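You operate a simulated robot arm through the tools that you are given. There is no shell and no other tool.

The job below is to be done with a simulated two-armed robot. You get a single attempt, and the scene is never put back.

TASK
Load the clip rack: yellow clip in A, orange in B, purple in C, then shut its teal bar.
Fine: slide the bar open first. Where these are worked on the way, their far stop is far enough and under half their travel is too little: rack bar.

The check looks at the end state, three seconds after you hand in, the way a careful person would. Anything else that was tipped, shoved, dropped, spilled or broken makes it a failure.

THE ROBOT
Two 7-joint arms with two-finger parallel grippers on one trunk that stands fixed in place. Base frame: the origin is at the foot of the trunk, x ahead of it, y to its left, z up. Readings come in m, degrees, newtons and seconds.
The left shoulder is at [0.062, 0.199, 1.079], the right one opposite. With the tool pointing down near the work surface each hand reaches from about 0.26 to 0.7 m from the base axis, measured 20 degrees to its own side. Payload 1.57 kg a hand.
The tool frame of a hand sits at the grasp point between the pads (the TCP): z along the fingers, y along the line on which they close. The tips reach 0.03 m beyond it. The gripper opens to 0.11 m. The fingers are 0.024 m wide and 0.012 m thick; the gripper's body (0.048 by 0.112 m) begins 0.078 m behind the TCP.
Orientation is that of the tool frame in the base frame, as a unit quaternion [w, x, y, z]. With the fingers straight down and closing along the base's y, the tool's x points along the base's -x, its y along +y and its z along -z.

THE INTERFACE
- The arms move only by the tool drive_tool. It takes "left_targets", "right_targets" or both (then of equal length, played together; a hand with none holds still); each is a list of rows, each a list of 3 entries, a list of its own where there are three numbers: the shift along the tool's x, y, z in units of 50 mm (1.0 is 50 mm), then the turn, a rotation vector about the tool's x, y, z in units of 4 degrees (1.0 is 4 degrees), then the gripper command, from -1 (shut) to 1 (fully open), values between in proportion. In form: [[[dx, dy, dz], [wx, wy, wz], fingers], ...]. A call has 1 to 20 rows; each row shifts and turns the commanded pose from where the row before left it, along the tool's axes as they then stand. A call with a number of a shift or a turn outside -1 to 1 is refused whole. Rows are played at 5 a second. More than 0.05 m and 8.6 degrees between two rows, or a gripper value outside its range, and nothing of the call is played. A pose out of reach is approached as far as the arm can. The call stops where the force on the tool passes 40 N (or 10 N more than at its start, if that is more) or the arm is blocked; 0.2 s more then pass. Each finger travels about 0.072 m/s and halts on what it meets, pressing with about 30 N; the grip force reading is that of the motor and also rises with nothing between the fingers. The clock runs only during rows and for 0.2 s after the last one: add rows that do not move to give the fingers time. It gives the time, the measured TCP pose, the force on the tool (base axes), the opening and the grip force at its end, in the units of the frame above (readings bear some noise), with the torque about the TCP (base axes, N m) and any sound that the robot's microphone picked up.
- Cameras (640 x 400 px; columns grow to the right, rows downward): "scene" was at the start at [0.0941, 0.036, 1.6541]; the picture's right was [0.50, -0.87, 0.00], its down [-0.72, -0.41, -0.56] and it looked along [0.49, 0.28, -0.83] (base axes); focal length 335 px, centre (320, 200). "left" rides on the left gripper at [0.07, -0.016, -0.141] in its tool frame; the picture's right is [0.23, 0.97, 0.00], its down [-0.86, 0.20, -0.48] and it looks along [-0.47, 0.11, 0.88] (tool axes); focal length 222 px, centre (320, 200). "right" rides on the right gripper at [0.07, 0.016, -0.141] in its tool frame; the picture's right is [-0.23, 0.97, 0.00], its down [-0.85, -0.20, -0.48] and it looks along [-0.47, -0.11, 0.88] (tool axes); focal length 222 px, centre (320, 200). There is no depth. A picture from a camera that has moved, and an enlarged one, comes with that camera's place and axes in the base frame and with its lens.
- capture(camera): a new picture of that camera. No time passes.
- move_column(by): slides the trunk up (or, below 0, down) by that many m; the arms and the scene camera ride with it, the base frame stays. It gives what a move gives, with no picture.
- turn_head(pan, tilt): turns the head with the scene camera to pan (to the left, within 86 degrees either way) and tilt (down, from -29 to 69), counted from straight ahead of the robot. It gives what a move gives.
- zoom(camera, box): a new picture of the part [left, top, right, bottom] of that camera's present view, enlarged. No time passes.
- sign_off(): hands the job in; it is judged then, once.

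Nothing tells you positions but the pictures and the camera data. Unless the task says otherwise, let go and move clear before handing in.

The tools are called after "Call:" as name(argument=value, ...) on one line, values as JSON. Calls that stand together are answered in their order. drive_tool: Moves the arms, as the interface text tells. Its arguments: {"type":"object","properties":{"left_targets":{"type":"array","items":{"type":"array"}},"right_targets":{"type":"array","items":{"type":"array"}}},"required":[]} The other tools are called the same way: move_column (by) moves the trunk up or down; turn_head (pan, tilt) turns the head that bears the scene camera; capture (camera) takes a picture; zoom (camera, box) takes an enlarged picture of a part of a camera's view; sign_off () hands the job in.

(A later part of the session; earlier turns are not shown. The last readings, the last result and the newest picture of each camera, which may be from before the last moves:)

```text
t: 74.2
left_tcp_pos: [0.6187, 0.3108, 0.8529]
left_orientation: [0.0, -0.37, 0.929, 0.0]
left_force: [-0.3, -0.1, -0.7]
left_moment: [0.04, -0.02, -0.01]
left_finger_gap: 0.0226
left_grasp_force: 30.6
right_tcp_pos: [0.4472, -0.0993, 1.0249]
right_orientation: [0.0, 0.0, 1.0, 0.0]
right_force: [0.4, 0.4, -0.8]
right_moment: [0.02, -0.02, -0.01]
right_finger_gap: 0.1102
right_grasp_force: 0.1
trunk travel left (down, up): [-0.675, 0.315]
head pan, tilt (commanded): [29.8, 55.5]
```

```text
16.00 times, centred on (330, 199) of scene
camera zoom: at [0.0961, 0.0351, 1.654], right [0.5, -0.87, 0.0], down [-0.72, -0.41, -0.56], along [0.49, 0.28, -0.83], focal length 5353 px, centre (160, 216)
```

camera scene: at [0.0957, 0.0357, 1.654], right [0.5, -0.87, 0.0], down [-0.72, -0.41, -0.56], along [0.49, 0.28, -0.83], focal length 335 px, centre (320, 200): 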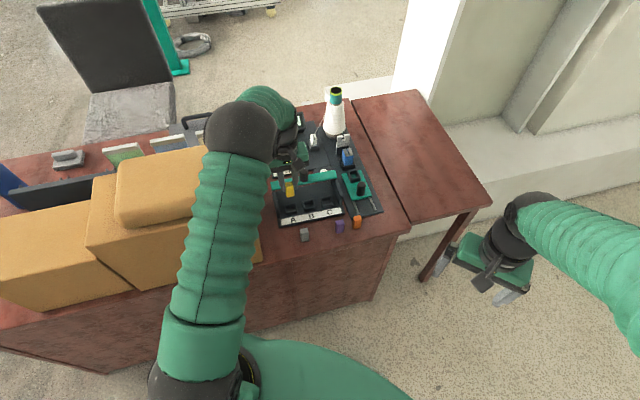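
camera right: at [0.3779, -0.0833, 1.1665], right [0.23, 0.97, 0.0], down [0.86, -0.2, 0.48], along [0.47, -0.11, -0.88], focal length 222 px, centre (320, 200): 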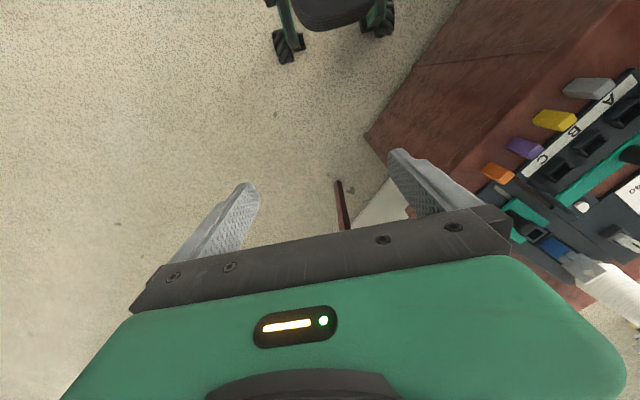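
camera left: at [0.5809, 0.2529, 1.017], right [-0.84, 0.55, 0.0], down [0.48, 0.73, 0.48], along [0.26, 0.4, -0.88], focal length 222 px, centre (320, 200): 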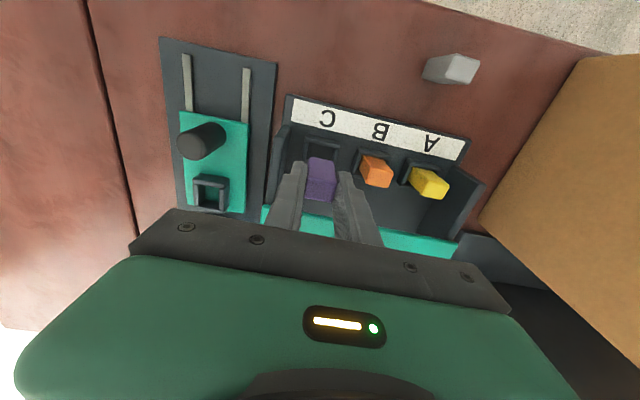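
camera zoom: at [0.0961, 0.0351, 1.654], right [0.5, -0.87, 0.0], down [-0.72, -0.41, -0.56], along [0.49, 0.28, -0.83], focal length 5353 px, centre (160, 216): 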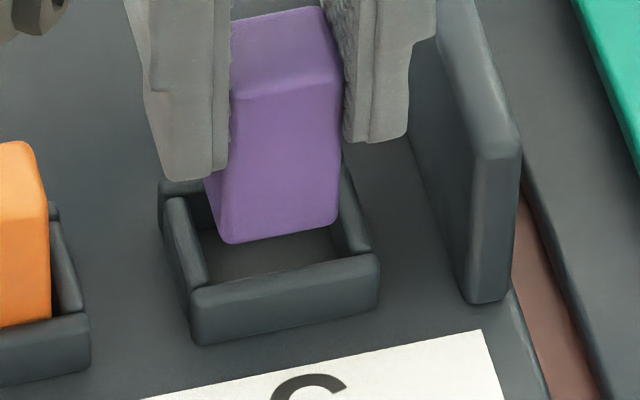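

Both views put the clip within about 0.5 mm of centre. I'll lower the first 8 mm into socket C.

Call:
drive_tool(left_targets=[[[0.006, 0.002, 0], [0, 0, 0], -1], [[0, 0, 0.05], [0, 0, 0], -1], [[0, 0, 0.05], [0, 0, 0], -1], [[0, 0, 0.05], [0, 0, 0], -1], [[0, 0, 0.05], [0, 0, 0], -1], [[0, 0, 0], [0, 0, 0], -1], [[0, 0, 0], [0, 0, 0], -1]])

Call:
zoom(camera="left", box=[295, 130, 350, 170])

Call:
zoom(camera="scene", box=[318, 190, 342, 208])

```text
t: 75.8
left_tcp_pos: [0.6189, 0.3102, 0.8452]
left_orientation: [0.002, -0.371, 0.929, 0.0]
left_force: [0.6, 2.0, 11.9]
left_moment: [0.07, -0.02, 0.01]
left_finger_gap: 0.0224
left_grasp_force: 29.4
right_tcp_pos: [0.4458, -0.1004, 1.0247]
right_orientation: [0.0, 0.0, 1.0, 0.0]
right_force: [-0.5, 0.7, 0.0]
right_moment: [0.03, 0.01, 0.02]
right_finger_gap: 0.1099
right_grasp_force: 0.1
trunk travel left (down, up): [-0.675, 0.315]
head pan, tilt (commanded): [29.8, 55.5]
```

```text
10.00 times, centred on (322, 150) of left
camera zoom: at [0.578, 0.2501, 0.9854], right [-0.84, 0.55, 0.0], down [0.48, 0.73, 0.48], along [0.27, 0.4, -0.88], focal length 2221 px, centre (295, 700)
```

zoom: 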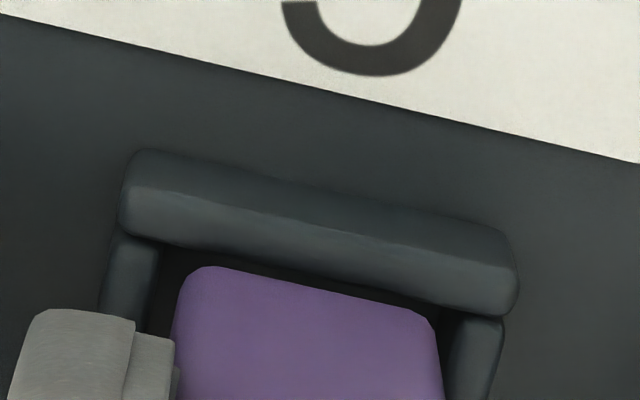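

```text
16.00 times, centred on (330, 199) of scene
camera zoom: at [0.0936, 0.0342, 1.6544], right [0.5, -0.87, 0.0], down [-0.72, -0.41, -0.57], along [0.49, 0.28, -0.82], focal length 5353 px, centre (160, 216)
```

zoom: 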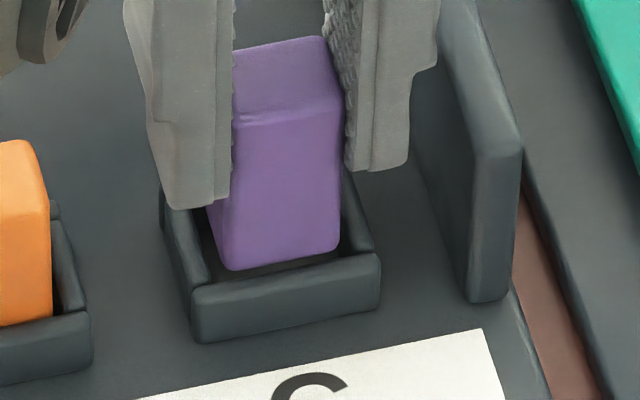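

There's 12 N of contact at the socket rim. I'll back off and look carefully before trying again.

Call:
drive_tool(left_targets=[[[0, 0, -0.1], [0, 0, 0], -1], [[0, 0, -0.1], [0, 0, 0], -1], [[0, 0, 0], [0, 0, 0], -1], [[0, 0, 0], [0, 0, 0], -1], [[0, 0, 0], [0, 0, 0], -1], [[0, 0, 0], [0, 0, 0], -1]])

Call:
zoom(camera="left", box=[302, 140, 342, 165])

Call:
zoom(camera="left", box=[280, 120, 360, 180])

Call:
zoom(camera="scene", box=[318, 190, 342, 208])

Call:
capture(camera="right")

```text
t: 77.2
left_tcp_pos: [0.6186, 0.3102, 0.8547]
left_orientation: [0.0, -0.37, 0.929, 0.0]
left_force: [0.6, 0.2, 0.6]
left_moment: [0.03, 0.0, -0.01]
left_finger_gap: 0.0227
left_grasp_force: 29.9
right_tcp_pos: [0.4467, -0.0993, 1.0246]
right_orientation: [0.0, 0.0, 1.0, 0.0]
right_force: [0.2, 0.0, -0.3]
right_moment: [-0.03, 0.02, -0.02]
right_finger_gap: 0.11
right_grasp_force: 0.1
trunk travel left (down, up): [-0.675, 0.315]
head pan, tilt (commanded): [29.8, 55.5]
```

```text
16.00 times, centred on (322, 152) of left
camera zoom: at [0.579, 0.2498, 0.9948], right [-0.84, 0.55, 0.0], down [0.48, 0.73, 0.48], along [0.26, 0.4, -0.88], focal length 3554 px, centre (288, 960)
```

zoom: 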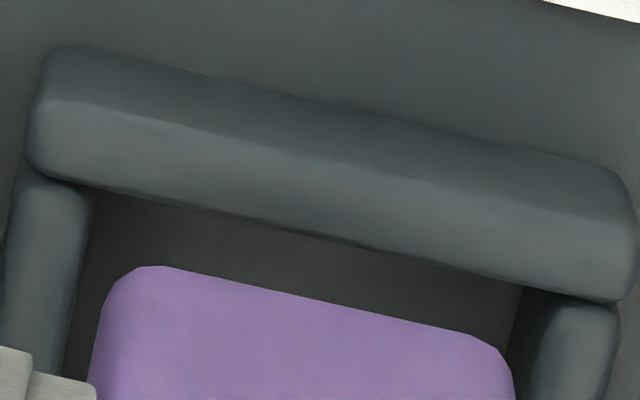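

```text
6.67 times, centred on (320, 150) of left
camera zoom: at [0.579, 0.2498, 0.9948], right [-0.84, 0.55, 0.0], down [0.48, 0.73, 0.48], along [0.26, 0.4, -0.88], focal length 1481 px, centre (320, 533)
```

zoom: 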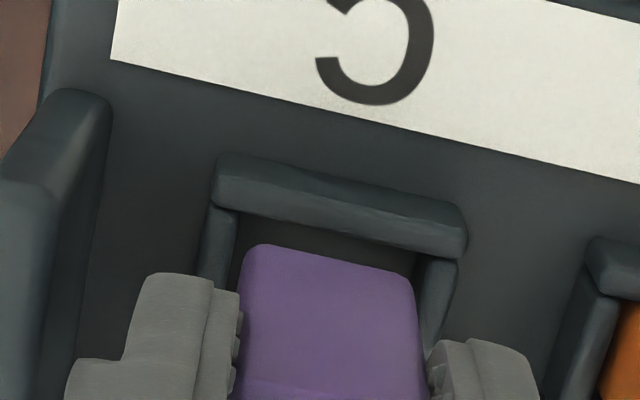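

```text
16.00 times, centred on (330, 199) of scene
camera zoom: at [0.0961, 0.0351, 1.654], right [0.5, -0.87, 0.0], down [-0.72, -0.41, -0.56], along [0.49, 0.28, -0.83], focal length 5353 px, centre (160, 216)
```

zoom: 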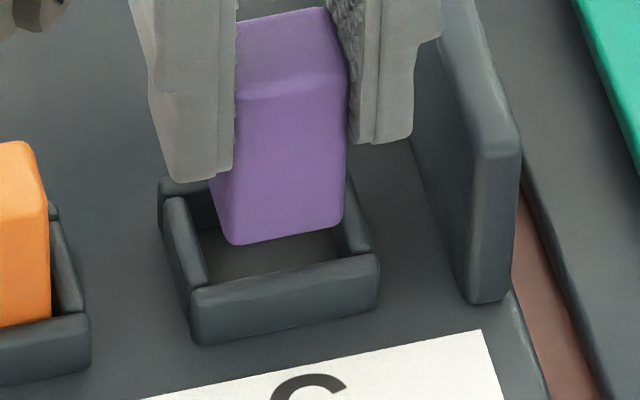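

```text
taken
camera right: at [0.3785, -0.0831, 1.1663], right [0.23, 0.97, 0.0], down [0.86, -0.2, 0.48], along [0.47, -0.11, -0.88], focal length 222 px, centre (320, 200)
```

right: 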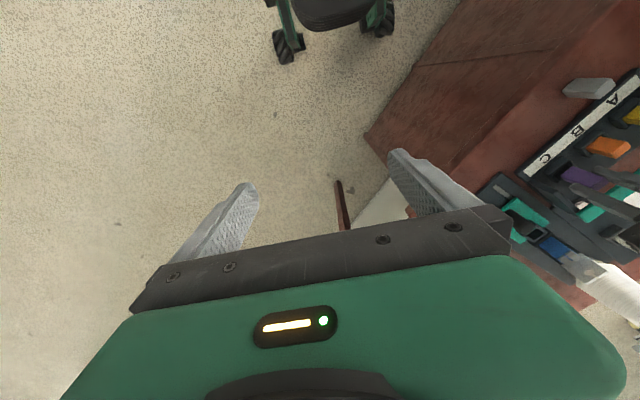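

The two views suggest the clip is about 1 mm too close to the C-end wall and 0.7 mm too near. I'll shift it, let it settle and look again.

Call:
drive_tool(left_targets=[[[-0.014, 0.02, 0], [0, 0, 0], -1], [[0, 0, 0], [0, 0, 0], -1], [[0, 0, 0], [0, 0, 0], -1], [[0, 0, 0], [0, 0, 0], -1], [[0, 0, 0], [0, 0, 0], -1]])

Call:
zoom(camera="left", box=[302, 140, 342, 165])

Call:
zoom(camera="scene", box=[318, 190, 342, 208])

```text
t: 78.4
left_tcp_pos: [0.6186, 0.3108, 0.8533]
left_orientation: [0.0, -0.371, 0.929, 0.0]
left_force: [-0.2, 0.3, 0.6]
left_moment: [0.04, -0.03, -0.03]
left_finger_gap: 0.0225
left_grasp_force: 30.5
right_tcp_pos: [0.446, -0.0999, 1.0243]
right_orientation: [0.0, 0.0, 1.0, 0.0]
right_force: [-0.1, -0.4, 0.6]
right_moment: [0.01, 0.03, 0.01]
right_finger_gap: 0.11
right_grasp_force: 0.0
trunk travel left (down, up): [-0.675, 0.315]
head pan, tilt (commanded): [29.8, 55.5]
```

```text
16.00 times, centred on (322, 152) of left
camera zoom: at [0.5792, 0.2515, 0.994], right [-0.84, 0.55, 0.0], down [0.48, 0.73, 0.48], along [0.26, 0.4, -0.88], focal length 3554 px, centre (288, 960)
```

zoom: 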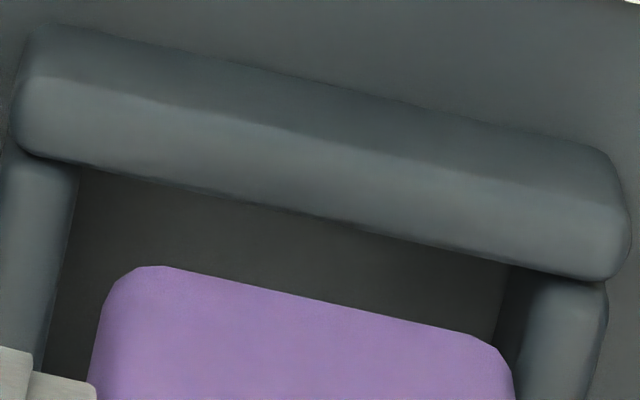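

```text
16.00 times, centred on (330, 199) of scene
camera zoom: at [0.0961, 0.0351, 1.654], right [0.5, -0.87, 0.0], down [-0.72, -0.41, -0.56], along [0.49, 0.28, -0.83], focal length 5353 px, centre (160, 216)
```

zoom: 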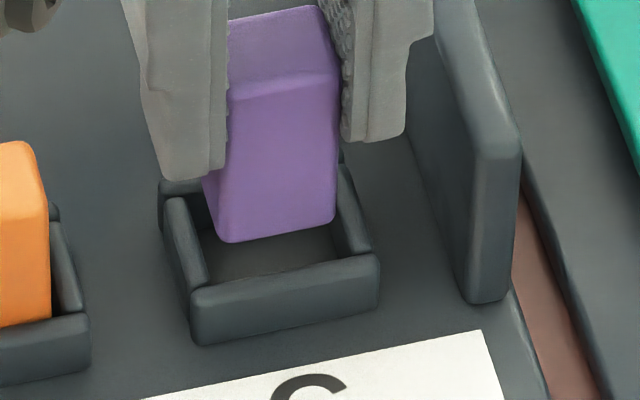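

Now the clip looks centred in both views. I'll lower gently again.

Call:
drive_tool(left_targets=[[[0, 0, 0.04], [0, 0, 0], -1], [[0, 0, 0.04], [0, 0, 0], -1], [[0, 0, 0.04], [0, 0, 0], -1], [[0, 0, 0.04], [0, 0, 0], -1], [[0, 0, 0], [0, 0, 0], -1], [[0, 0, 0], [0, 0, 0], -1]])

Call:
zoom(camera="left", box=[302, 140, 342, 165])

Call:
zoom(camera="scene", box=[318, 190, 342, 208])

```text
t: 79.8
left_tcp_pos: [0.6176, 0.3117, 0.846]
left_orientation: [0.001, -0.37, 0.929, 0.0]
left_force: [-0.2, 0.2, -0.3]
left_moment: [-0.03, -0.01, 0.0]
left_finger_gap: 0.0229
left_grasp_force: 29.9
right_tcp_pos: [0.4467, -0.1009, 1.024]
right_orientation: [0.0, 0.0, 1.0, 0.0]
right_force: [0.1, 0.1, -0.2]
right_moment: [-0.01, -0.01, -0.02]
right_finger_gap: 0.1098
right_grasp_force: 0.1
trunk travel left (down, up): [-0.675, 0.315]
head pan, tilt (commanded): [29.8, 55.5]
```

```text
16.00 times, centred on (322, 152) of left
camera zoom: at [0.579, 0.2516, 0.9864], right [-0.84, 0.55, 0.0], down [0.48, 0.73, 0.48], along [0.26, 0.4, -0.88], focal length 3554 px, centre (288, 960)
```

zoom: 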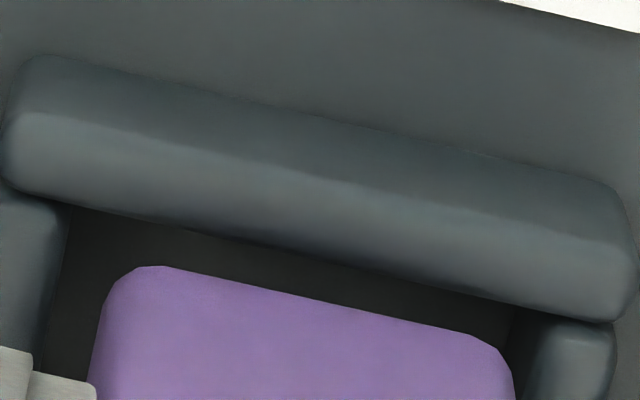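

```text
16.00 times, centred on (330, 199) of scene
camera zoom: at [0.0961, 0.0351, 1.654], right [0.5, -0.87, 0.0], down [-0.72, -0.41, -0.56], along [0.49, 0.28, -0.83], focal length 5353 px, centre (160, 216)
```

zoom: 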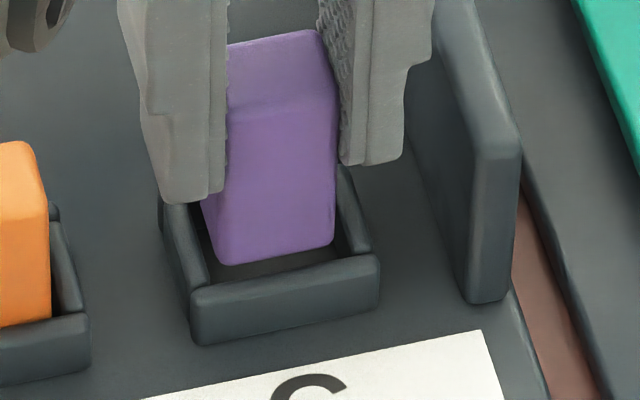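

No contact this time. Continuing down.

Call:
drive_tool(left_targets=[[[0, -0.006, 0.03], [0, 0, 0], -1], [[0, 0, 0.03], [0, 0, 0], -1], [[0, 0, 0.03], [0, 0, 0], -1], [[0, 0, 0], [0, 0, 0], -1]])

Call:
zoom(camera="scene", box=[318, 190, 342, 208])

```text
t: 80.8
left_tcp_pos: [0.6191, 0.311, 0.8409]
left_orientation: [-0.001, -0.371, 0.929, 0.0]
left_force: [-0.5, 0.4, 0.1]
left_moment: [0.03, 0.02, -0.01]
left_finger_gap: 0.0227
left_grasp_force: 30.1
right_tcp_pos: [0.447, -0.1003, 1.0241]
right_orientation: [0.0, 0.0, 1.0, 0.0]
right_force: [-0.8, 0.2, -0.3]
right_moment: [0.0, 0.0, 0.03]
right_finger_gap: 0.1098
right_grasp_force: 0.0
trunk travel left (down, up): [-0.675, 0.315]
head pan, tilt (commanded): [29.8, 55.5]
```

```text
16.00 times, centred on (330, 199) of scene
camera zoom: at [0.0961, 0.0351, 1.654], right [0.5, -0.87, 0.0], down [-0.72, -0.41, -0.56], along [0.49, 0.28, -0.83], focal length 5353 px, centre (160, 216)
```

zoom: 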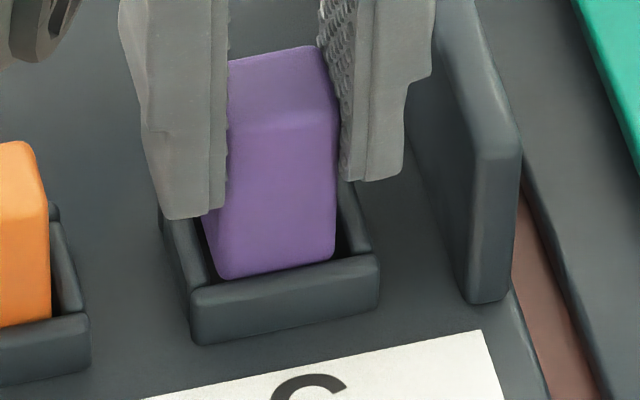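

It's entering freely. I'll go on in 1.5–2 mm steps down to the floor.

Call:
drive_tool(left_targets=[[[0, 0, 0.04], [0, 0, 0], -1], [[0, 0, 0.04], [0, 0, 0], -1], [[0, 0, 0.04], [0, 0, 0], -1], [[0, 0, 0], [0, 0, 0], -1]])

Call:
zoom(camera="scene", box=[318, 190, 342, 208])

```text
t: 81.8
left_tcp_pos: [0.6183, 0.3115, 0.8348]
left_orientation: [0.0, -0.371, 0.929, 0.0]
left_force: [-0.4, -0.1, 0.4]
left_moment: [0.01, 0.0, 0.01]
left_finger_gap: 0.0226
left_grasp_force: 30.4
right_tcp_pos: [0.447, -0.0999, 1.0239]
right_orientation: [0.0, -0.001, 1.0, -0.001]
right_force: [-0.3, 0.5, -0.1]
right_moment: [-0.02, -0.01, 0.02]
right_finger_gap: 0.1099
right_grasp_force: 0.1
trunk travel left (down, up): [-0.675, 0.315]
head pan, tilt (commanded): [29.8, 55.5]
```

```text
16.00 times, centred on (330, 199) of scene
camera zoom: at [0.0961, 0.0352, 1.654], right [0.5, -0.87, 0.0], down [-0.72, -0.41, -0.56], along [0.49, 0.28, -0.83], focal length 5353 px, centre (160, 216)
```

zoom: 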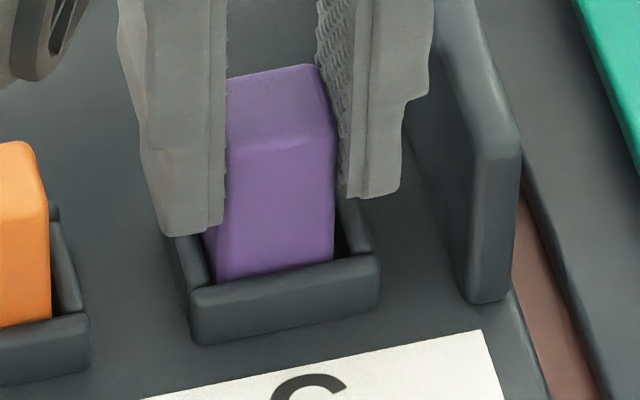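

Call:
drive_tool(left_targets=[[[0, 0, 0.03], [0, 0, 0], -1], [[0, 0, 0.03], [0, 0, 0], -1], [[0, 0, 0.03], [0, 0, 0], -1], [[0, 0, 0.02], [0, 0, 0], -1], [[0, 0, 0], [0, 0, 0], -1]])

Call:
zoom(camera="scene", box=[318, 190, 342, 208])

```text
t: 83.0
left_tcp_pos: [0.6178, 0.3113, 0.8307]
left_orientation: [0.001, -0.37, 0.929, 0.0]
left_force: [1.5, 1.6, 0.7]
left_moment: [0.09, -0.02, 0.01]
left_finger_gap: 0.0229
left_grasp_force: 30.0
right_tcp_pos: [0.4465, -0.099, 1.024]
right_orientation: [-0.001, 0.0, 1.0, 0.001]
right_force: [0.1, 0.2, 0.4]
right_moment: [-0.02, 0.01, -0.01]
right_finger_gap: 0.11
right_grasp_force: 0.2
trunk travel left (down, up): [-0.675, 0.315]
head pan, tilt (commanded): [29.8, 55.5]
```

```text
16.00 times, centred on (330, 199) of scene
camera zoom: at [0.0951, 0.035, 1.6541], right [0.5, -0.87, 0.0], down [-0.72, -0.41, -0.56], along [0.49, 0.28, -0.83], focal length 5353 px, centre (160, 216)
```

zoom: 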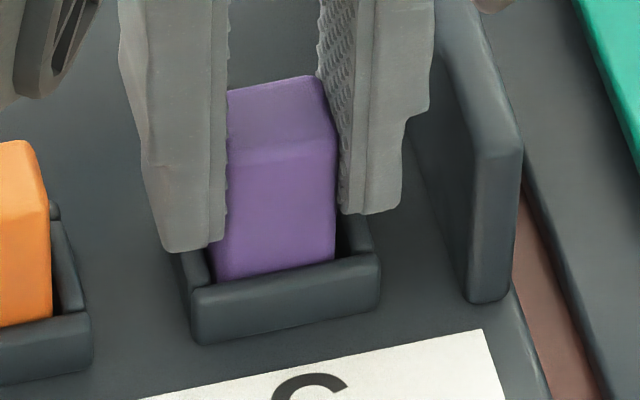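

Purple is down to the same depth as orange. I'll open just a little, because the rack's end cheek is close to that finger, and lift straight up.

Call:
drive_tool(left_targets=[[[0, 0, 0], [0, 0, 0], -0.52], [[0, 0, 0], [0, 0, 0], -0.52], [[0, 0, 0], [0, 0, 0], -0.52], [[0, 0, -0.06], [0, 0, 0], -0.52], [[0, 0, -0.1], [0, 0, 0], -0.52], [[0, 0, 0], [0, 0, 0], -0.52]])

Call:
zoom(camera="scene", box=[310, 180, 345, 208])

Call:
zoom(camera="left", box=[240, 110, 400, 210])

```text
t: 84.4
left_tcp_pos: [0.6194, 0.3109, 0.8357]
left_orientation: [0.0, -0.371, 0.929, 0.0]
left_force: [-0.2, 0.2, 0.3]
left_moment: [0.04, 0.01, 0.02]
left_finger_gap: 0.0264
left_grasp_force: 0.1
right_tcp_pos: [0.4473, -0.0999, 1.0249]
right_orientation: [0.0, 0.0, 1.0, 0.0]
right_force: [0.4, 0.2, 1.1]
right_moment: [0.01, 0.02, -0.02]
right_finger_gap: 0.1099
right_grasp_force: 0.2
trunk travel left (down, up): [-0.675, 0.315]
head pan, tilt (commanded): [29.8, 55.5]
```

```text
14.29 times, centred on (328, 194) of scene
camera zoom: at [0.0962, 0.0351, 1.654], right [0.5, -0.87, 0.0], down [-0.72, -0.41, -0.56], along [0.49, 0.28, -0.83], focal length 4780 px, centre (213, 286)
```

zoom: 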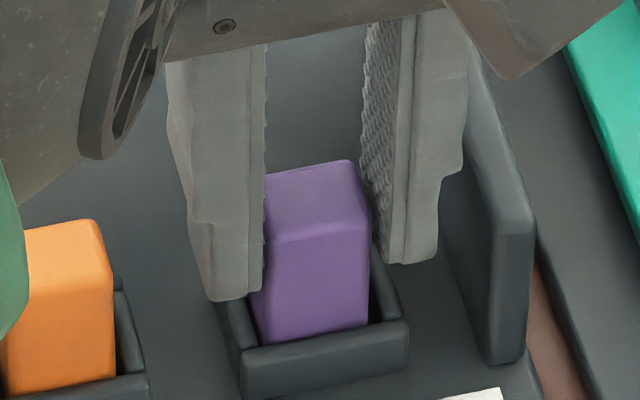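

```text
4.00 times, centred on (320, 160) of left
camera zoom: at [0.5788, 0.2512, 0.9778], right [-0.84, 0.55, 0.0], down [0.48, 0.73, 0.48], along [0.26, 0.4, -0.88], focal length 888 px, centre (320, 360)
```

zoom: 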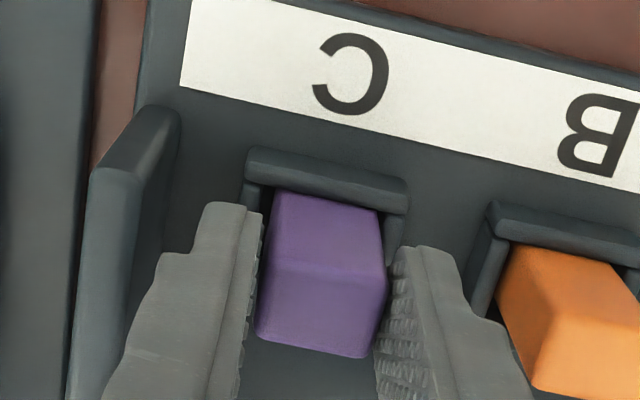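

All three clips are in their sockets. I'll lift clear and inspect before closing the bar.

Call:
drive_tool(left_targets=[[[0, 0, -0.2], [0, 0, 0], -0.52], [[0, 0, -0.4], [0, 0, 0], -0.52], [[0, 0, -0.7], [0, 0, 0], -0.52], [[0, 0, -0.7], [0, 0, 0], -0.3], [[0, 0, -0.5], [0, 0, 0], 0], [[-0.4, 0.388, 0], [0, 0, 0], 0.1], [[-0.4, 0.388, 0], [0, 0, 0], 0.1], [[-0.4, 0.388, 0], [0, 0, 0], 0.1], [[0, 0, 0], [0, 0, 0], 0.1], [[0, 0, 0], [0, 0, 0], 0.1], [[0, 0, 0], [0, 0, 0], 0.1], [[0, 0, 0], [0, 0, 0], 0.1]])

Call:
capture(camera="left")

Call:
zoom(camera="left", box=[240, 60, 400, 180])

Call:
zoom(camera="scene", box=[265, 150, 365, 225])

```text
t: 87.0
left_tcp_pos: [0.6211, 0.3963, 0.962]
left_orientation: [0.0, -0.37, 0.929, -0.001]
left_force: [0.0, 0.0, 0.3]
left_moment: [0.03, 0.02, 0.0]
left_finger_gap: 0.0607
left_grasp_force: 0.1
right_tcp_pos: [0.4471, -0.0997, 1.0237]
right_orientation: [0.0, 0.0, 1.0, 0.0]
right_force: [-0.3, 0.9, 0.0]
right_moment: [0.01, 0.0, 0.01]
right_finger_gap: 0.11
right_grasp_force: 0.0
trunk travel left (down, up): [-0.675, 0.315]
head pan, tilt (commanded): [29.8, 55.5]
```

```text
taken
camera left: at [0.5822, 0.3354, 1.1033], right [-0.84, 0.55, 0.0], down [0.48, 0.73, 0.48], along [0.26, 0.4, -0.88], focal length 222 px, centre (320, 200)
```

left: 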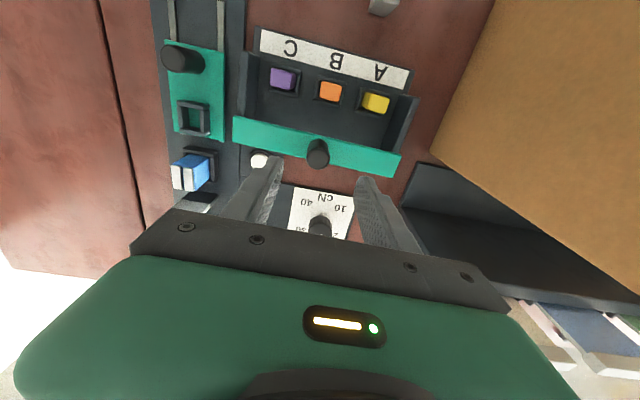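

```text
3.33 times, centred on (320, 120) of left
camera zoom: at [0.5822, 0.3354, 1.1033], right [-0.84, 0.55, 0.0], down [0.48, 0.73, 0.48], along [0.26, 0.4, -0.88], focal length 740 px, centre (320, 467)
```

zoom: 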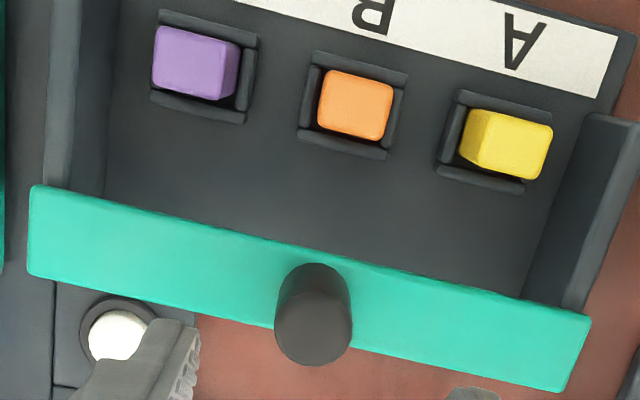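

```text
5.33 times, centred on (315, 188) of scene
camera zoom: at [0.096, 0.0358, 1.654], right [0.5, -0.87, 0.0], down [-0.72, -0.41, -0.56], along [0.49, 0.28, -0.83], focal length 1784 px, centre (347, 267)
```

zoom: 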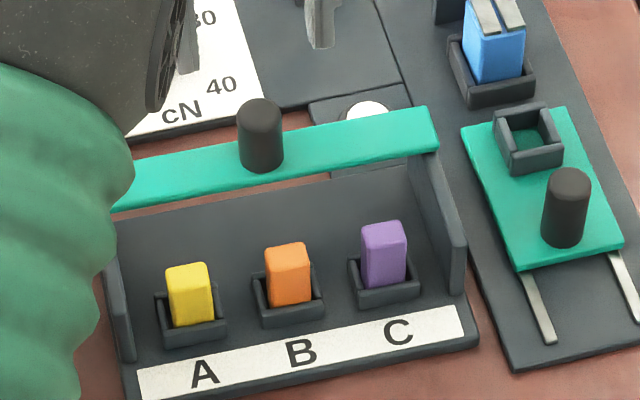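

Yellow is in A, orange in B and purple in C, all upright. Now I'll line up on the knob and go down to grip it.

Call:
drive_tool(left_targets=[[[-0.005, -0.046, 0], [0, 0, 0], 0.15], [[0, 0, 0.4], [0, 0, 0], 0.15], [[0, 0, 0.4], [0, 0, 0], 0.15], [[0, 0, 0.4], [0, 0, 0], 0.15], [[0, 0, 0.34], [0, 0, 0], 0.15], [[0, 0, 0], [0, 0, 0], 0.15], [[0, 0, 0], [0, 0, 0], 0.15], [[0, 0, 0], [0, 0, 0], 0.15]])

Call:
zoom(camera="left", box=[240, 100, 400, 220])

Call:
zoom(camera="scene", box=[265, 150, 365, 225])

```text
t: 88.8
left_tcp_pos: [0.6242, 0.3924, 0.8853]
left_orientation: [0.0, -0.37, 0.929, 0.0]
left_force: [0.4, 0.8, -0.4]
left_moment: [0.01, 0.01, 0.02]
left_finger_gap: 0.0632
left_grasp_force: 0.1
right_tcp_pos: [0.4476, -0.0993, 1.0244]
right_orientation: [0.001, 0.0, 1.0, 0.0]
right_force: [-0.2, 0.7, 0.0]
right_moment: [0.01, 0.03, 0.0]
right_finger_gap: 0.11
right_grasp_force: 0.1
trunk travel left (down, up): [-0.675, 0.315]
head pan, tilt (commanded): [29.8, 55.5]
```

```text
3.33 times, centred on (320, 160) of left
camera zoom: at [0.5844, 0.333, 1.0265], right [-0.84, 0.55, 0.0], down [0.48, 0.73, 0.48], along [0.26, 0.4, -0.88], focal length 740 px, centre (320, 333)
```

zoom: 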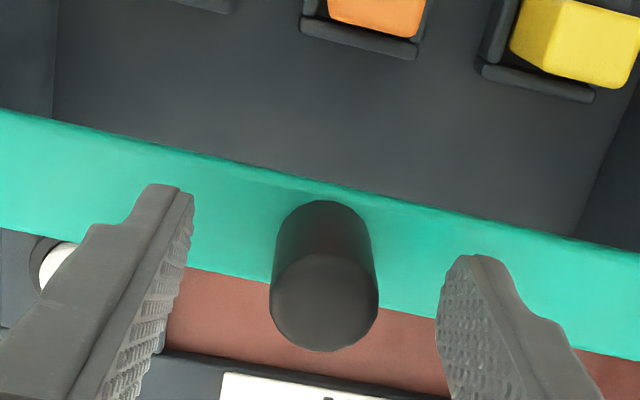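

```text
5.33 times, centred on (315, 188) of scene
camera zoom: at [0.0962, 0.0356, 1.654], right [0.5, -0.87, 0.0], down [-0.72, -0.41, -0.56], along [0.49, 0.28, -0.83], focal length 1784 px, centre (347, 267)
```

zoom: 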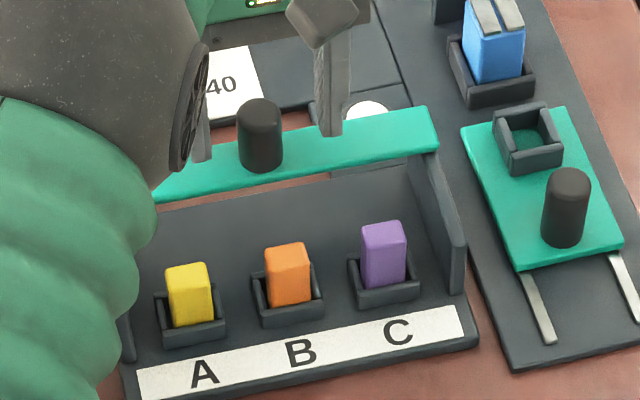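

The fingers straddle the knob. I'll close on it and begin pulling the bar shut.

Call:
drive_tool(left_targets=[[[0, 0, 0], [0, 0, 0], -0.3], [[0, 0, 0], [0, 0, 0], -0.7], [[0, 0, 0], [0, 0, 0], -1], [[0, 0, 0], [0, 0, 0], -1], [[0, 0, 0], [0, 0, 0], -1], [[0.08, 0, 0], [0, 0, 0], -1], [[0.08, 0, 0], [0, 0, 0], -1], [[0.08, 0, 0], [0, 0, 0], -1], [[0.08, 0, 0], [0, 0, 0], -1], [[0, 0, 0], [0, 0, 0], -1]])

Call:
zoom(camera="scene", box=[265, 150, 365, 225])

```text
t: 91.0
left_tcp_pos: [0.6118, 0.3837, 0.8846]
left_orientation: [0.0, -0.371, 0.929, 0.0]
left_force: [-4.1, 3.2, 1.4]
left_moment: [0.16, 0.03, 0.01]
left_finger_gap: 0.0244
left_grasp_force: 30.9
right_tcp_pos: [0.4469, -0.1005, 1.0248]
right_orientation: [0.001, 0.0, 1.0, 0.0]
right_force: [0.0, 0.0, 1.5]
right_moment: [0.03, 0.01, 0.01]
right_finger_gap: 0.1097
right_grasp_force: 0.1
trunk travel left (down, up): [-0.675, 0.315]
head pan, tilt (commanded): [29.8, 55.5]
```

```text
5.33 times, centred on (315, 188) of scene
camera zoom: at [0.0948, 0.0367, 1.6541], right [0.5, -0.87, 0.0], down [-0.72, -0.41, -0.56], along [0.49, 0.28, -0.83], focal length 1784 px, centre (347, 267)
```

zoom: 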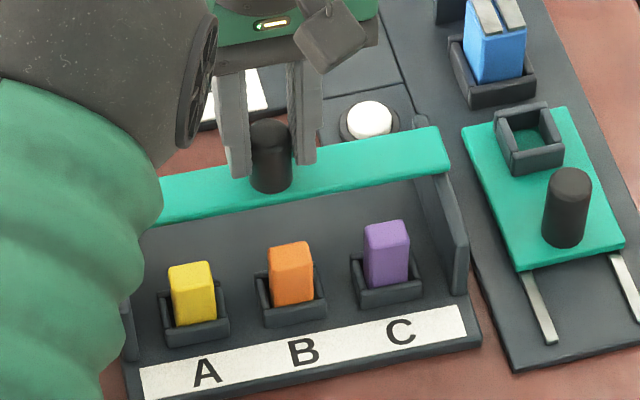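

The bar slides smoothly with the clips undisturbed. I'll continue, easing sideways slightly to relieve a small side load.

Call:
drive_tool(left_targets=[[[0.08, 0.01, 0], [0, 0, 0], -1], [[0.08, 0.01, 0], [0, 0, 0], -1], [[0.08, 0.01, 0], [0, 0, 0], -1], [[0.08, 0.005, 0], [0, 0, 0], -1], [[0, 0, 0], [0, 0, 0], -1]])

Call:
zoom(camera="scene", box=[265, 150, 365, 225])

```text
t: 92.2
left_tcp_pos: [0.5983, 0.3717, 0.8843]
left_orientation: [-0.001, -0.371, 0.929, 0.0]
left_force: [2.5, -3.4, -0.3]
left_moment: [-0.06, -0.19, -0.1]
left_finger_gap: 0.0248
left_grasp_force: 30.3
right_tcp_pos: [0.4467, -0.1, 1.0244]
right_orientation: [-0.001, 0.001, 1.0, 0.0]
right_force: [-0.1, -0.1, 0.2]
right_moment: [0.01, 0.01, 0.04]
right_finger_gap: 0.11
right_grasp_force: 0.0
trunk travel left (down, up): [-0.675, 0.315]
head pan, tilt (commanded): [29.8, 55.5]
```

```text
5.33 times, centred on (315, 188) of scene
camera zoom: at [0.0973, 0.0346, 1.6539], right [0.5, -0.87, 0.0], down [-0.72, -0.41, -0.56], along [0.49, 0.28, -0.83], focal length 1784 px, centre (347, 267)
```

zoom: 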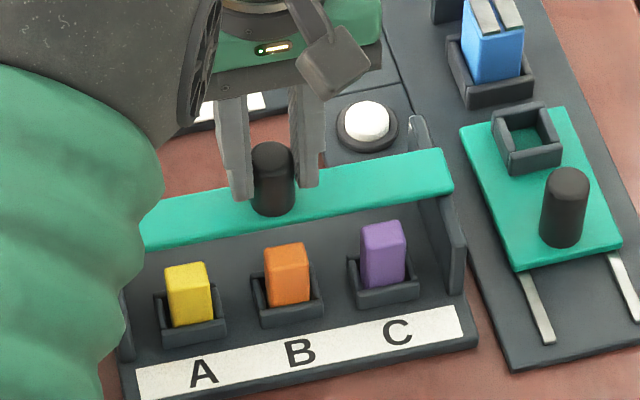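

Call:
drive_tool(left_targets=[[[0.06, -0.005, 0], [0, 0, 0], -1], [[0.06, -0.005, 0], [0, 0, 0], -1], [[0.06, -0.005, 0], [0, 0, 0], -1], [[0.06, -0.005, 0], [0, 0, 0], -1], [[0, 0, 0], [0, 0, 0], -1]])

Call:
zoom(camera="scene", box=[265, 150, 365, 225])

Call:
zoom(camera="left", box=[200, 60, 400, 200])

```text
t: 93.4
left_tcp_pos: [0.5908, 0.3641, 0.886]
left_orientation: [0.0, -0.37, 0.929, -0.001]
left_force: [0.5, -1.1, 0.2]
left_moment: [-0.01, -0.08, -0.03]
left_finger_gap: 0.0248
left_grasp_force: 29.9
right_tcp_pos: [0.4456, -0.1002, 1.024]
right_orientation: [0.0, 0.0, 1.0, 0.0]
right_force: [-0.1, 0.1, -0.2]
right_moment: [0.03, 0.0, 0.04]
right_finger_gap: 0.1102
right_grasp_force: 0.0
trunk travel left (down, up): [-0.675, 0.315]
head pan, tilt (commanded): [29.8, 55.5]
```

```text
5.33 times, centred on (315, 188) of scene
camera zoom: at [0.0961, 0.0351, 1.654], right [0.5, -0.87, 0.0], down [-0.72, -0.41, -0.56], along [0.49, 0.28, -0.83], focal length 1784 px, centre (347, 267)
```

zoom: 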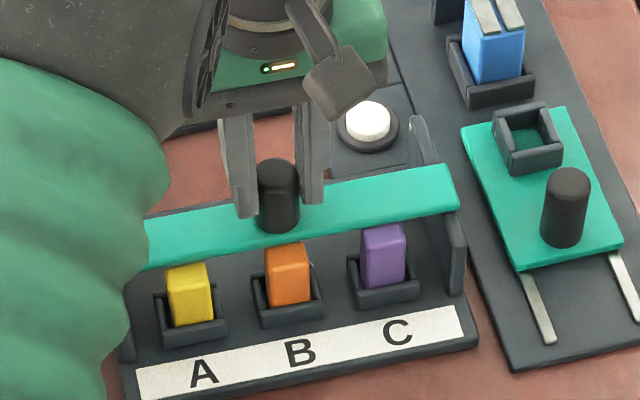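

```text
2.86 times, centred on (300, 130) of left
camera zoom: at [0.551, 0.3039, 1.0267], right [-0.84, 0.55, 0.0], down [0.48, 0.73, 0.48], along [0.26, 0.4, -0.88], focal length 635 px, centre (377, 400)
```

zoom: 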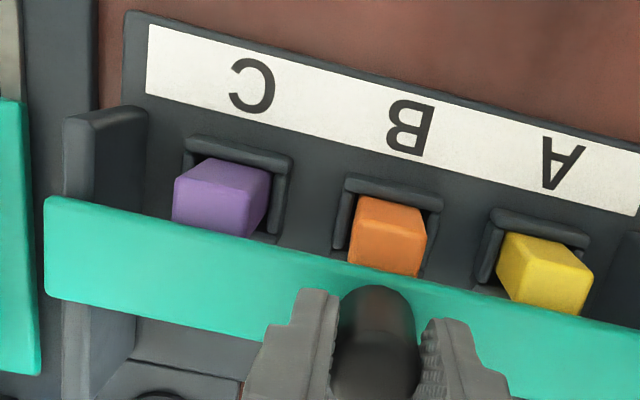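

The bar's front edge is reaching the clips and passing over them with no force. I'll keep pulling in small steps.

Call:
drive_tool(left_targets=[[[0.05, 0, 0], [0, 0, 0], -1], [[0.05, 0, 0], [0, 0, 0], -1], [[0.05, 0, 0], [0, 0, 0], -1], [[0.05, 0, 0], [0, 0, 0], -1], [[0, 0, 0], [0, 0, 0], -1]])

Call:
zoom(camera="scene", box=[265, 150, 365, 225])

```text
t: 94.6
left_tcp_pos: [0.5819, 0.3569, 0.8854]
left_orientation: [0.0, -0.37, 0.929, 0.0]
left_force: [-1.5, 1.3, 4.0]
left_moment: [0.06, 0.06, 0.02]
left_finger_gap: 0.0247
left_grasp_force: 30.3
right_tcp_pos: [0.446, -0.0998, 1.0249]
right_orientation: [0.001, 0.001, 1.0, 0.0]
right_force: [0.1, 0.2, 0.2]
right_moment: [-0.02, -0.02, 0.01]
right_finger_gap: 0.1102
right_grasp_force: 0.1
trunk travel left (down, up): [-0.675, 0.315]
head pan, tilt (commanded): [29.8, 55.5]
```

```text
5.33 times, centred on (315, 188) of scene
camera zoom: at [0.0949, 0.0353, 1.6541], right [0.5, -0.87, 0.0], down [-0.72, -0.41, -0.56], along [0.49, 0.28, -0.83], focal length 1784 px, centre (347, 267)
```

zoom: 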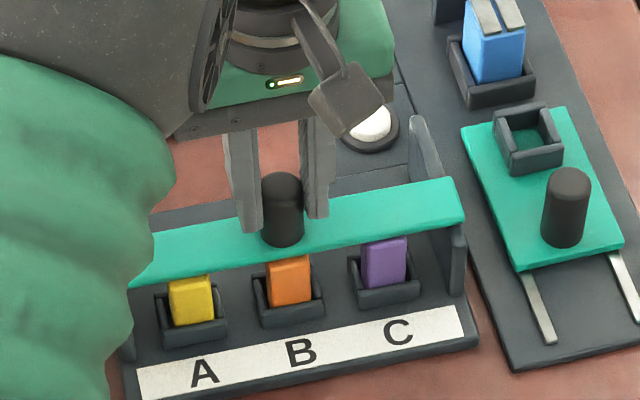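

Call:
drive_tool(left_targets=[[[0.05, 0.004, 0], [0, 0, 0], -1], [[0.05, 0.004, 0], [0, 0, 0], -1], [[0.04, 0, 0], [0, 0, 0], -1], [[0, 0, 0], [0, 0, 0], -1]])

Call:
zoom(camera="scene", box=[265, 150, 365, 225])

```text
t: 95.6
left_tcp_pos: [0.577, 0.3526, 0.8855]
left_orientation: [-0.001, -0.37, 0.929, 0.0]
left_force: [-0.6, 1.3, 3.2]
left_moment: [0.07, -0.06, 0.01]
left_finger_gap: 0.0246
left_grasp_force: 30.1
right_tcp_pos: [0.447, -0.0991, 1.025]
right_orientation: [0.0, 0.001, 1.0, 0.0]
right_force: [0.6, 0.1, -0.9]
right_moment: [0.0, 0.01, 0.01]
right_finger_gap: 0.1099
right_grasp_force: 0.0
trunk travel left (down, up): [-0.675, 0.315]
head pan, tilt (commanded): [29.8, 55.5]
```

```text
5.33 times, centred on (315, 188) of scene
camera zoom: at [0.0949, 0.0353, 1.6541], right [0.5, -0.87, 0.0], down [-0.72, -0.41, -0.56], along [0.49, 0.28, -0.83], focal length 1784 px, centre (347, 267)
```

zoom: 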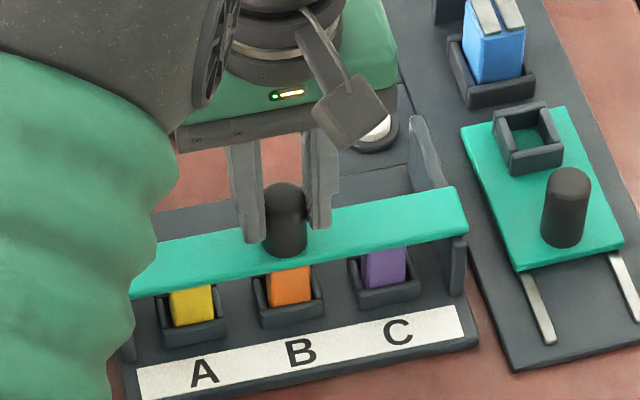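

Call:
drive_tool(left_targets=[[[0.04, 0.002, 0], [0, 0, 0], -1], [[0.04, 0.002, 0], [0, 0, 0], -1], [[0.03, 0, 0], [0, 0, 0], -1], [[0, 0, 0], [0, 0, 0], -1]])

Call:
zoom(camera="scene", box=[265, 150, 365, 225])

```text
t: 96.6
left_tcp_pos: [0.5753, 0.3496, 0.8846]
left_orientation: [0.001, -0.37, 0.929, 0.001]
left_force: [7.6, 5.5, 6.1]
left_moment: [0.3, -0.42, 0.02]
left_finger_gap: 0.0246
left_grasp_force: 30.3
right_tcp_pos: [0.4474, -0.1, 1.0237]
right_orientation: [0.0, 0.0, 1.0, 0.0]
right_force: [0.7, 1.7, -0.5]
right_moment: [0.0, -0.01, -0.03]
right_finger_gap: 0.11
right_grasp_force: 0.0
trunk travel left (down, up): [-0.675, 0.315]
head pan, tilt (commanded): [29.8, 55.5]
```

```text
5.33 times, centred on (315, 188) of scene
camera zoom: at [0.0964, 0.0363, 1.654], right [0.5, -0.87, 0.0], down [-0.72, -0.41, -0.56], along [0.49, 0.28, -0.83], focal length 1784 px, centre (347, 267)
```

zoom: 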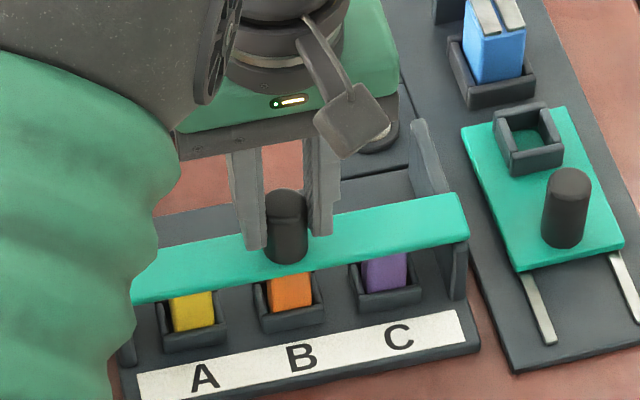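

The force shows the near stop has been reached. One small further nudge will confirm it's fully shut.

Call:
drive_tool(left_targets=[[[0.03, 0, 0], [0, 0, 0], -1], [[0.02, 0, 0], [0, 0, 0], -1], [[0, 0, 0], [0, 0, 0], -1]])

Call:
zoom(camera="scene", box=[265, 150, 365, 225])

Call:
zoom(camera="left", box=[200, 60, 400, 200])

```text
t: 97.4
left_tcp_pos: [0.5728, 0.3476, 0.886]
left_orientation: [0.0, -0.37, 0.929, 0.0]
left_force: [7.5, 5.5, 6.9]
left_moment: [0.28, -0.32, 0.01]
left_finger_gap: 0.0248
left_grasp_force: 30.3
right_tcp_pos: [0.4468, -0.0988, 1.023]
right_orientation: [0.0, 0.001, 1.0, -0.001]
right_force: [-0.1, 0.1, -0.4]
right_moment: [0.0, 0.01, -0.01]
right_finger_gap: 0.1103
right_grasp_force: 0.1
trunk travel left (down, up): [-0.675, 0.315]
head pan, tilt (commanded): [29.8, 55.5]
```

```text
5.33 times, centred on (315, 188) of scene
camera zoom: at [0.0963, 0.0365, 1.654], right [0.5, -0.87, 0.0], down [-0.72, -0.41, -0.56], along [0.49, 0.28, -0.83], focal length 1784 px, centre (347, 267)
```

zoom: 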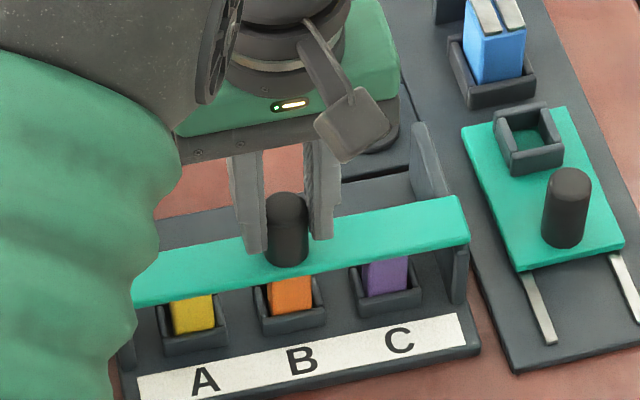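

```text
2.86 times, centred on (300, 130) of left
camera zoom: at [0.533, 0.2881, 1.0264], right [-0.84, 0.55, 0.0], down [0.48, 0.73, 0.48], along [0.26, 0.4, -0.88], focal length 635 px, centre (377, 400)
```

zoom: 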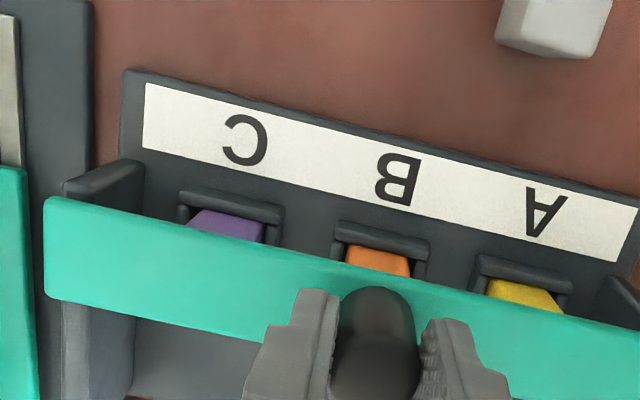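

I'll compare the bar's position with the picture from the start using the same zoom window.

Call:
zoom(camera="scene", box=[250, 160, 390, 250])

Call:
zoom(camera="scene", box=[282, 185, 346, 225])

```text
4.44 times, centred on (320, 205) of scene
camera zoom: at [0.0963, 0.0365, 1.654], right [0.5, -0.87, 0.0], down [-0.72, -0.41, -0.56], along [0.49, 0.28, -0.83], focal length 1487 px, centre (320, 178)
```

zoom: 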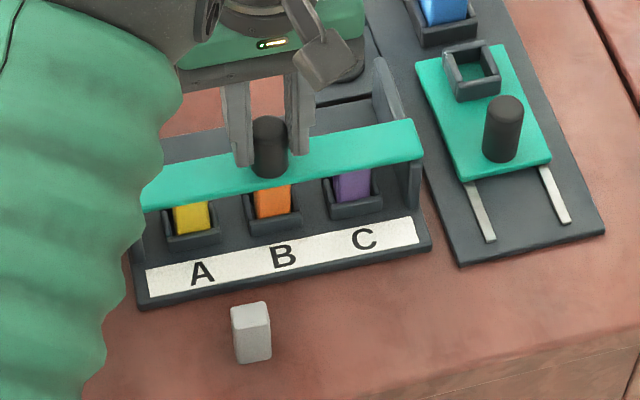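

```text
10.00 times, centred on (314, 205) of scene
camera zoom: at [0.0963, 0.0365, 1.654], right [0.5, -0.87, 0.0], down [-0.72, -0.41, -0.56], along [0.49, 0.28, -0.83], focal length 3346 px, centre (380, 150)
```

zoom: 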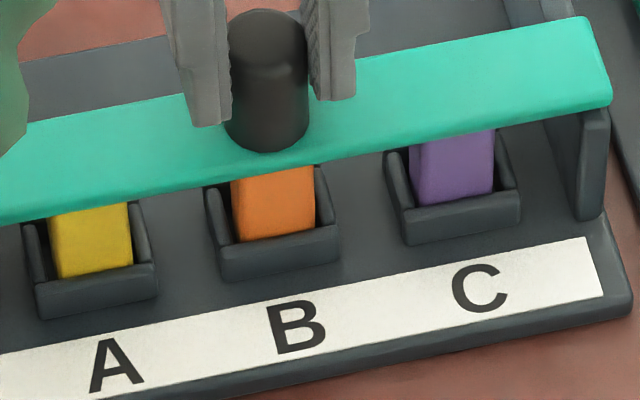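

The rack itself may have been dragged a few millimetres at the near stop. I'll release the pull and take the same zooms as at the start to compare against fixed features.

Call:
drive_tool(left_targets=[[[-0.06, 0, 0], [0, 0, 0], -1], [[0, 0, 0], [0, 0, 0], -0.3], [[0, 0, 0], [0, 0, 0], 0.1], [[0, 0, 0], [0, 0, 0], 0.1], [[0, 0, -0.4], [0, 0, 0], 0.1], [[0, 0, -0.8], [0, 0, 0], 0.1], [[0, 0, -0.8], [0, 0, 0], 0.1], [[0, 0, 0], [0, 0, 0], 0.1], [[0, 0, 0], [0, 0, 0], 0.1], [[0, 0, 0], [0, 0, 0], 0.1]])

Call:
zoom(camera="scene", box=[265, 165, 385, 245])

Call:
zoom(camera="scene", box=[250, 160, 390, 250])

Call:
capture(camera="left")

```text
t: 99.6
left_tcp_pos: [0.5739, 0.3471, 0.9847]
left_orientation: [0.0, -0.37, 0.929, 0.0]
left_force: [-0.2, -1.1, 0.3]
left_moment: [0.02, 0.0, 0.0]
left_finger_gap: 0.0606
left_grasp_force: 0.2
right_tcp_pos: [0.4462, -0.0994, 1.0252]
right_orientation: [0.0, 0.0, 1.0, 0.0]
right_force: [-0.3, 0.0, 0.0]
right_moment: [0.01, -0.04, 0.03]
right_finger_gap: 0.11
right_grasp_force: 0.0
trunk travel left (down, up): [-0.675, 0.315]
head pan, tilt (commanded): [29.8, 55.5]
```

```text
5.00 times, centred on (325, 205) of scene
camera zoom: at [0.0952, 0.0352, 1.6541], right [0.5, -0.87, 0.0], down [-0.72, -0.41, -0.56], along [0.49, 0.28, -0.83], focal length 1673 px, centre (295, 175)
```

zoom: 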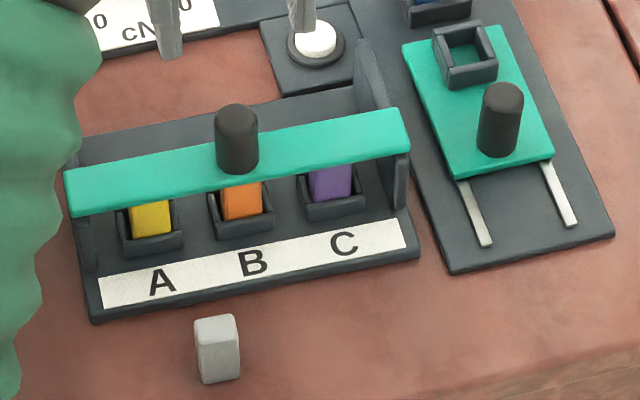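

```text
4.44 times, centred on (320, 205) of scene
camera zoom: at [0.0952, 0.0352, 1.6541], right [0.5, -0.87, 0.0], down [-0.72, -0.41, -0.56], along [0.49, 0.28, -0.83], focal length 1487 px, centre (320, 178)
```

zoom: 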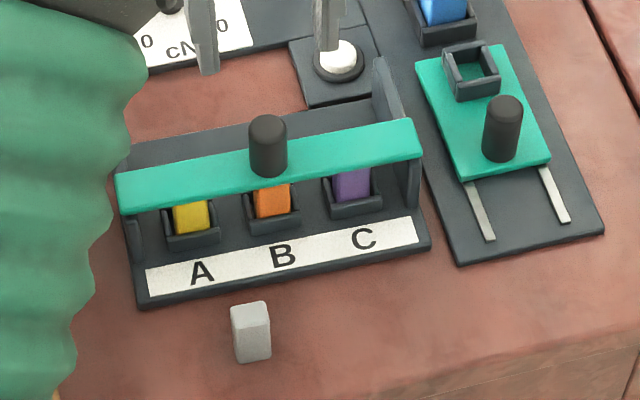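

```text
taken
camera left: at [0.535, 0.2877, 1.126], right [-0.84, 0.55, 0.0], down [0.48, 0.73, 0.48], along [0.26, 0.4, -0.88], focal length 222 px, centre (320, 200)
```

left: 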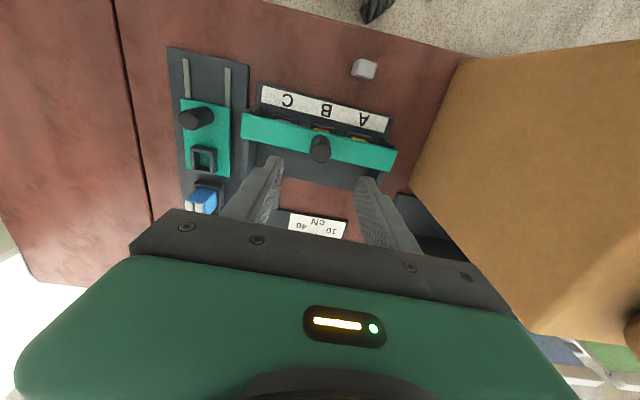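

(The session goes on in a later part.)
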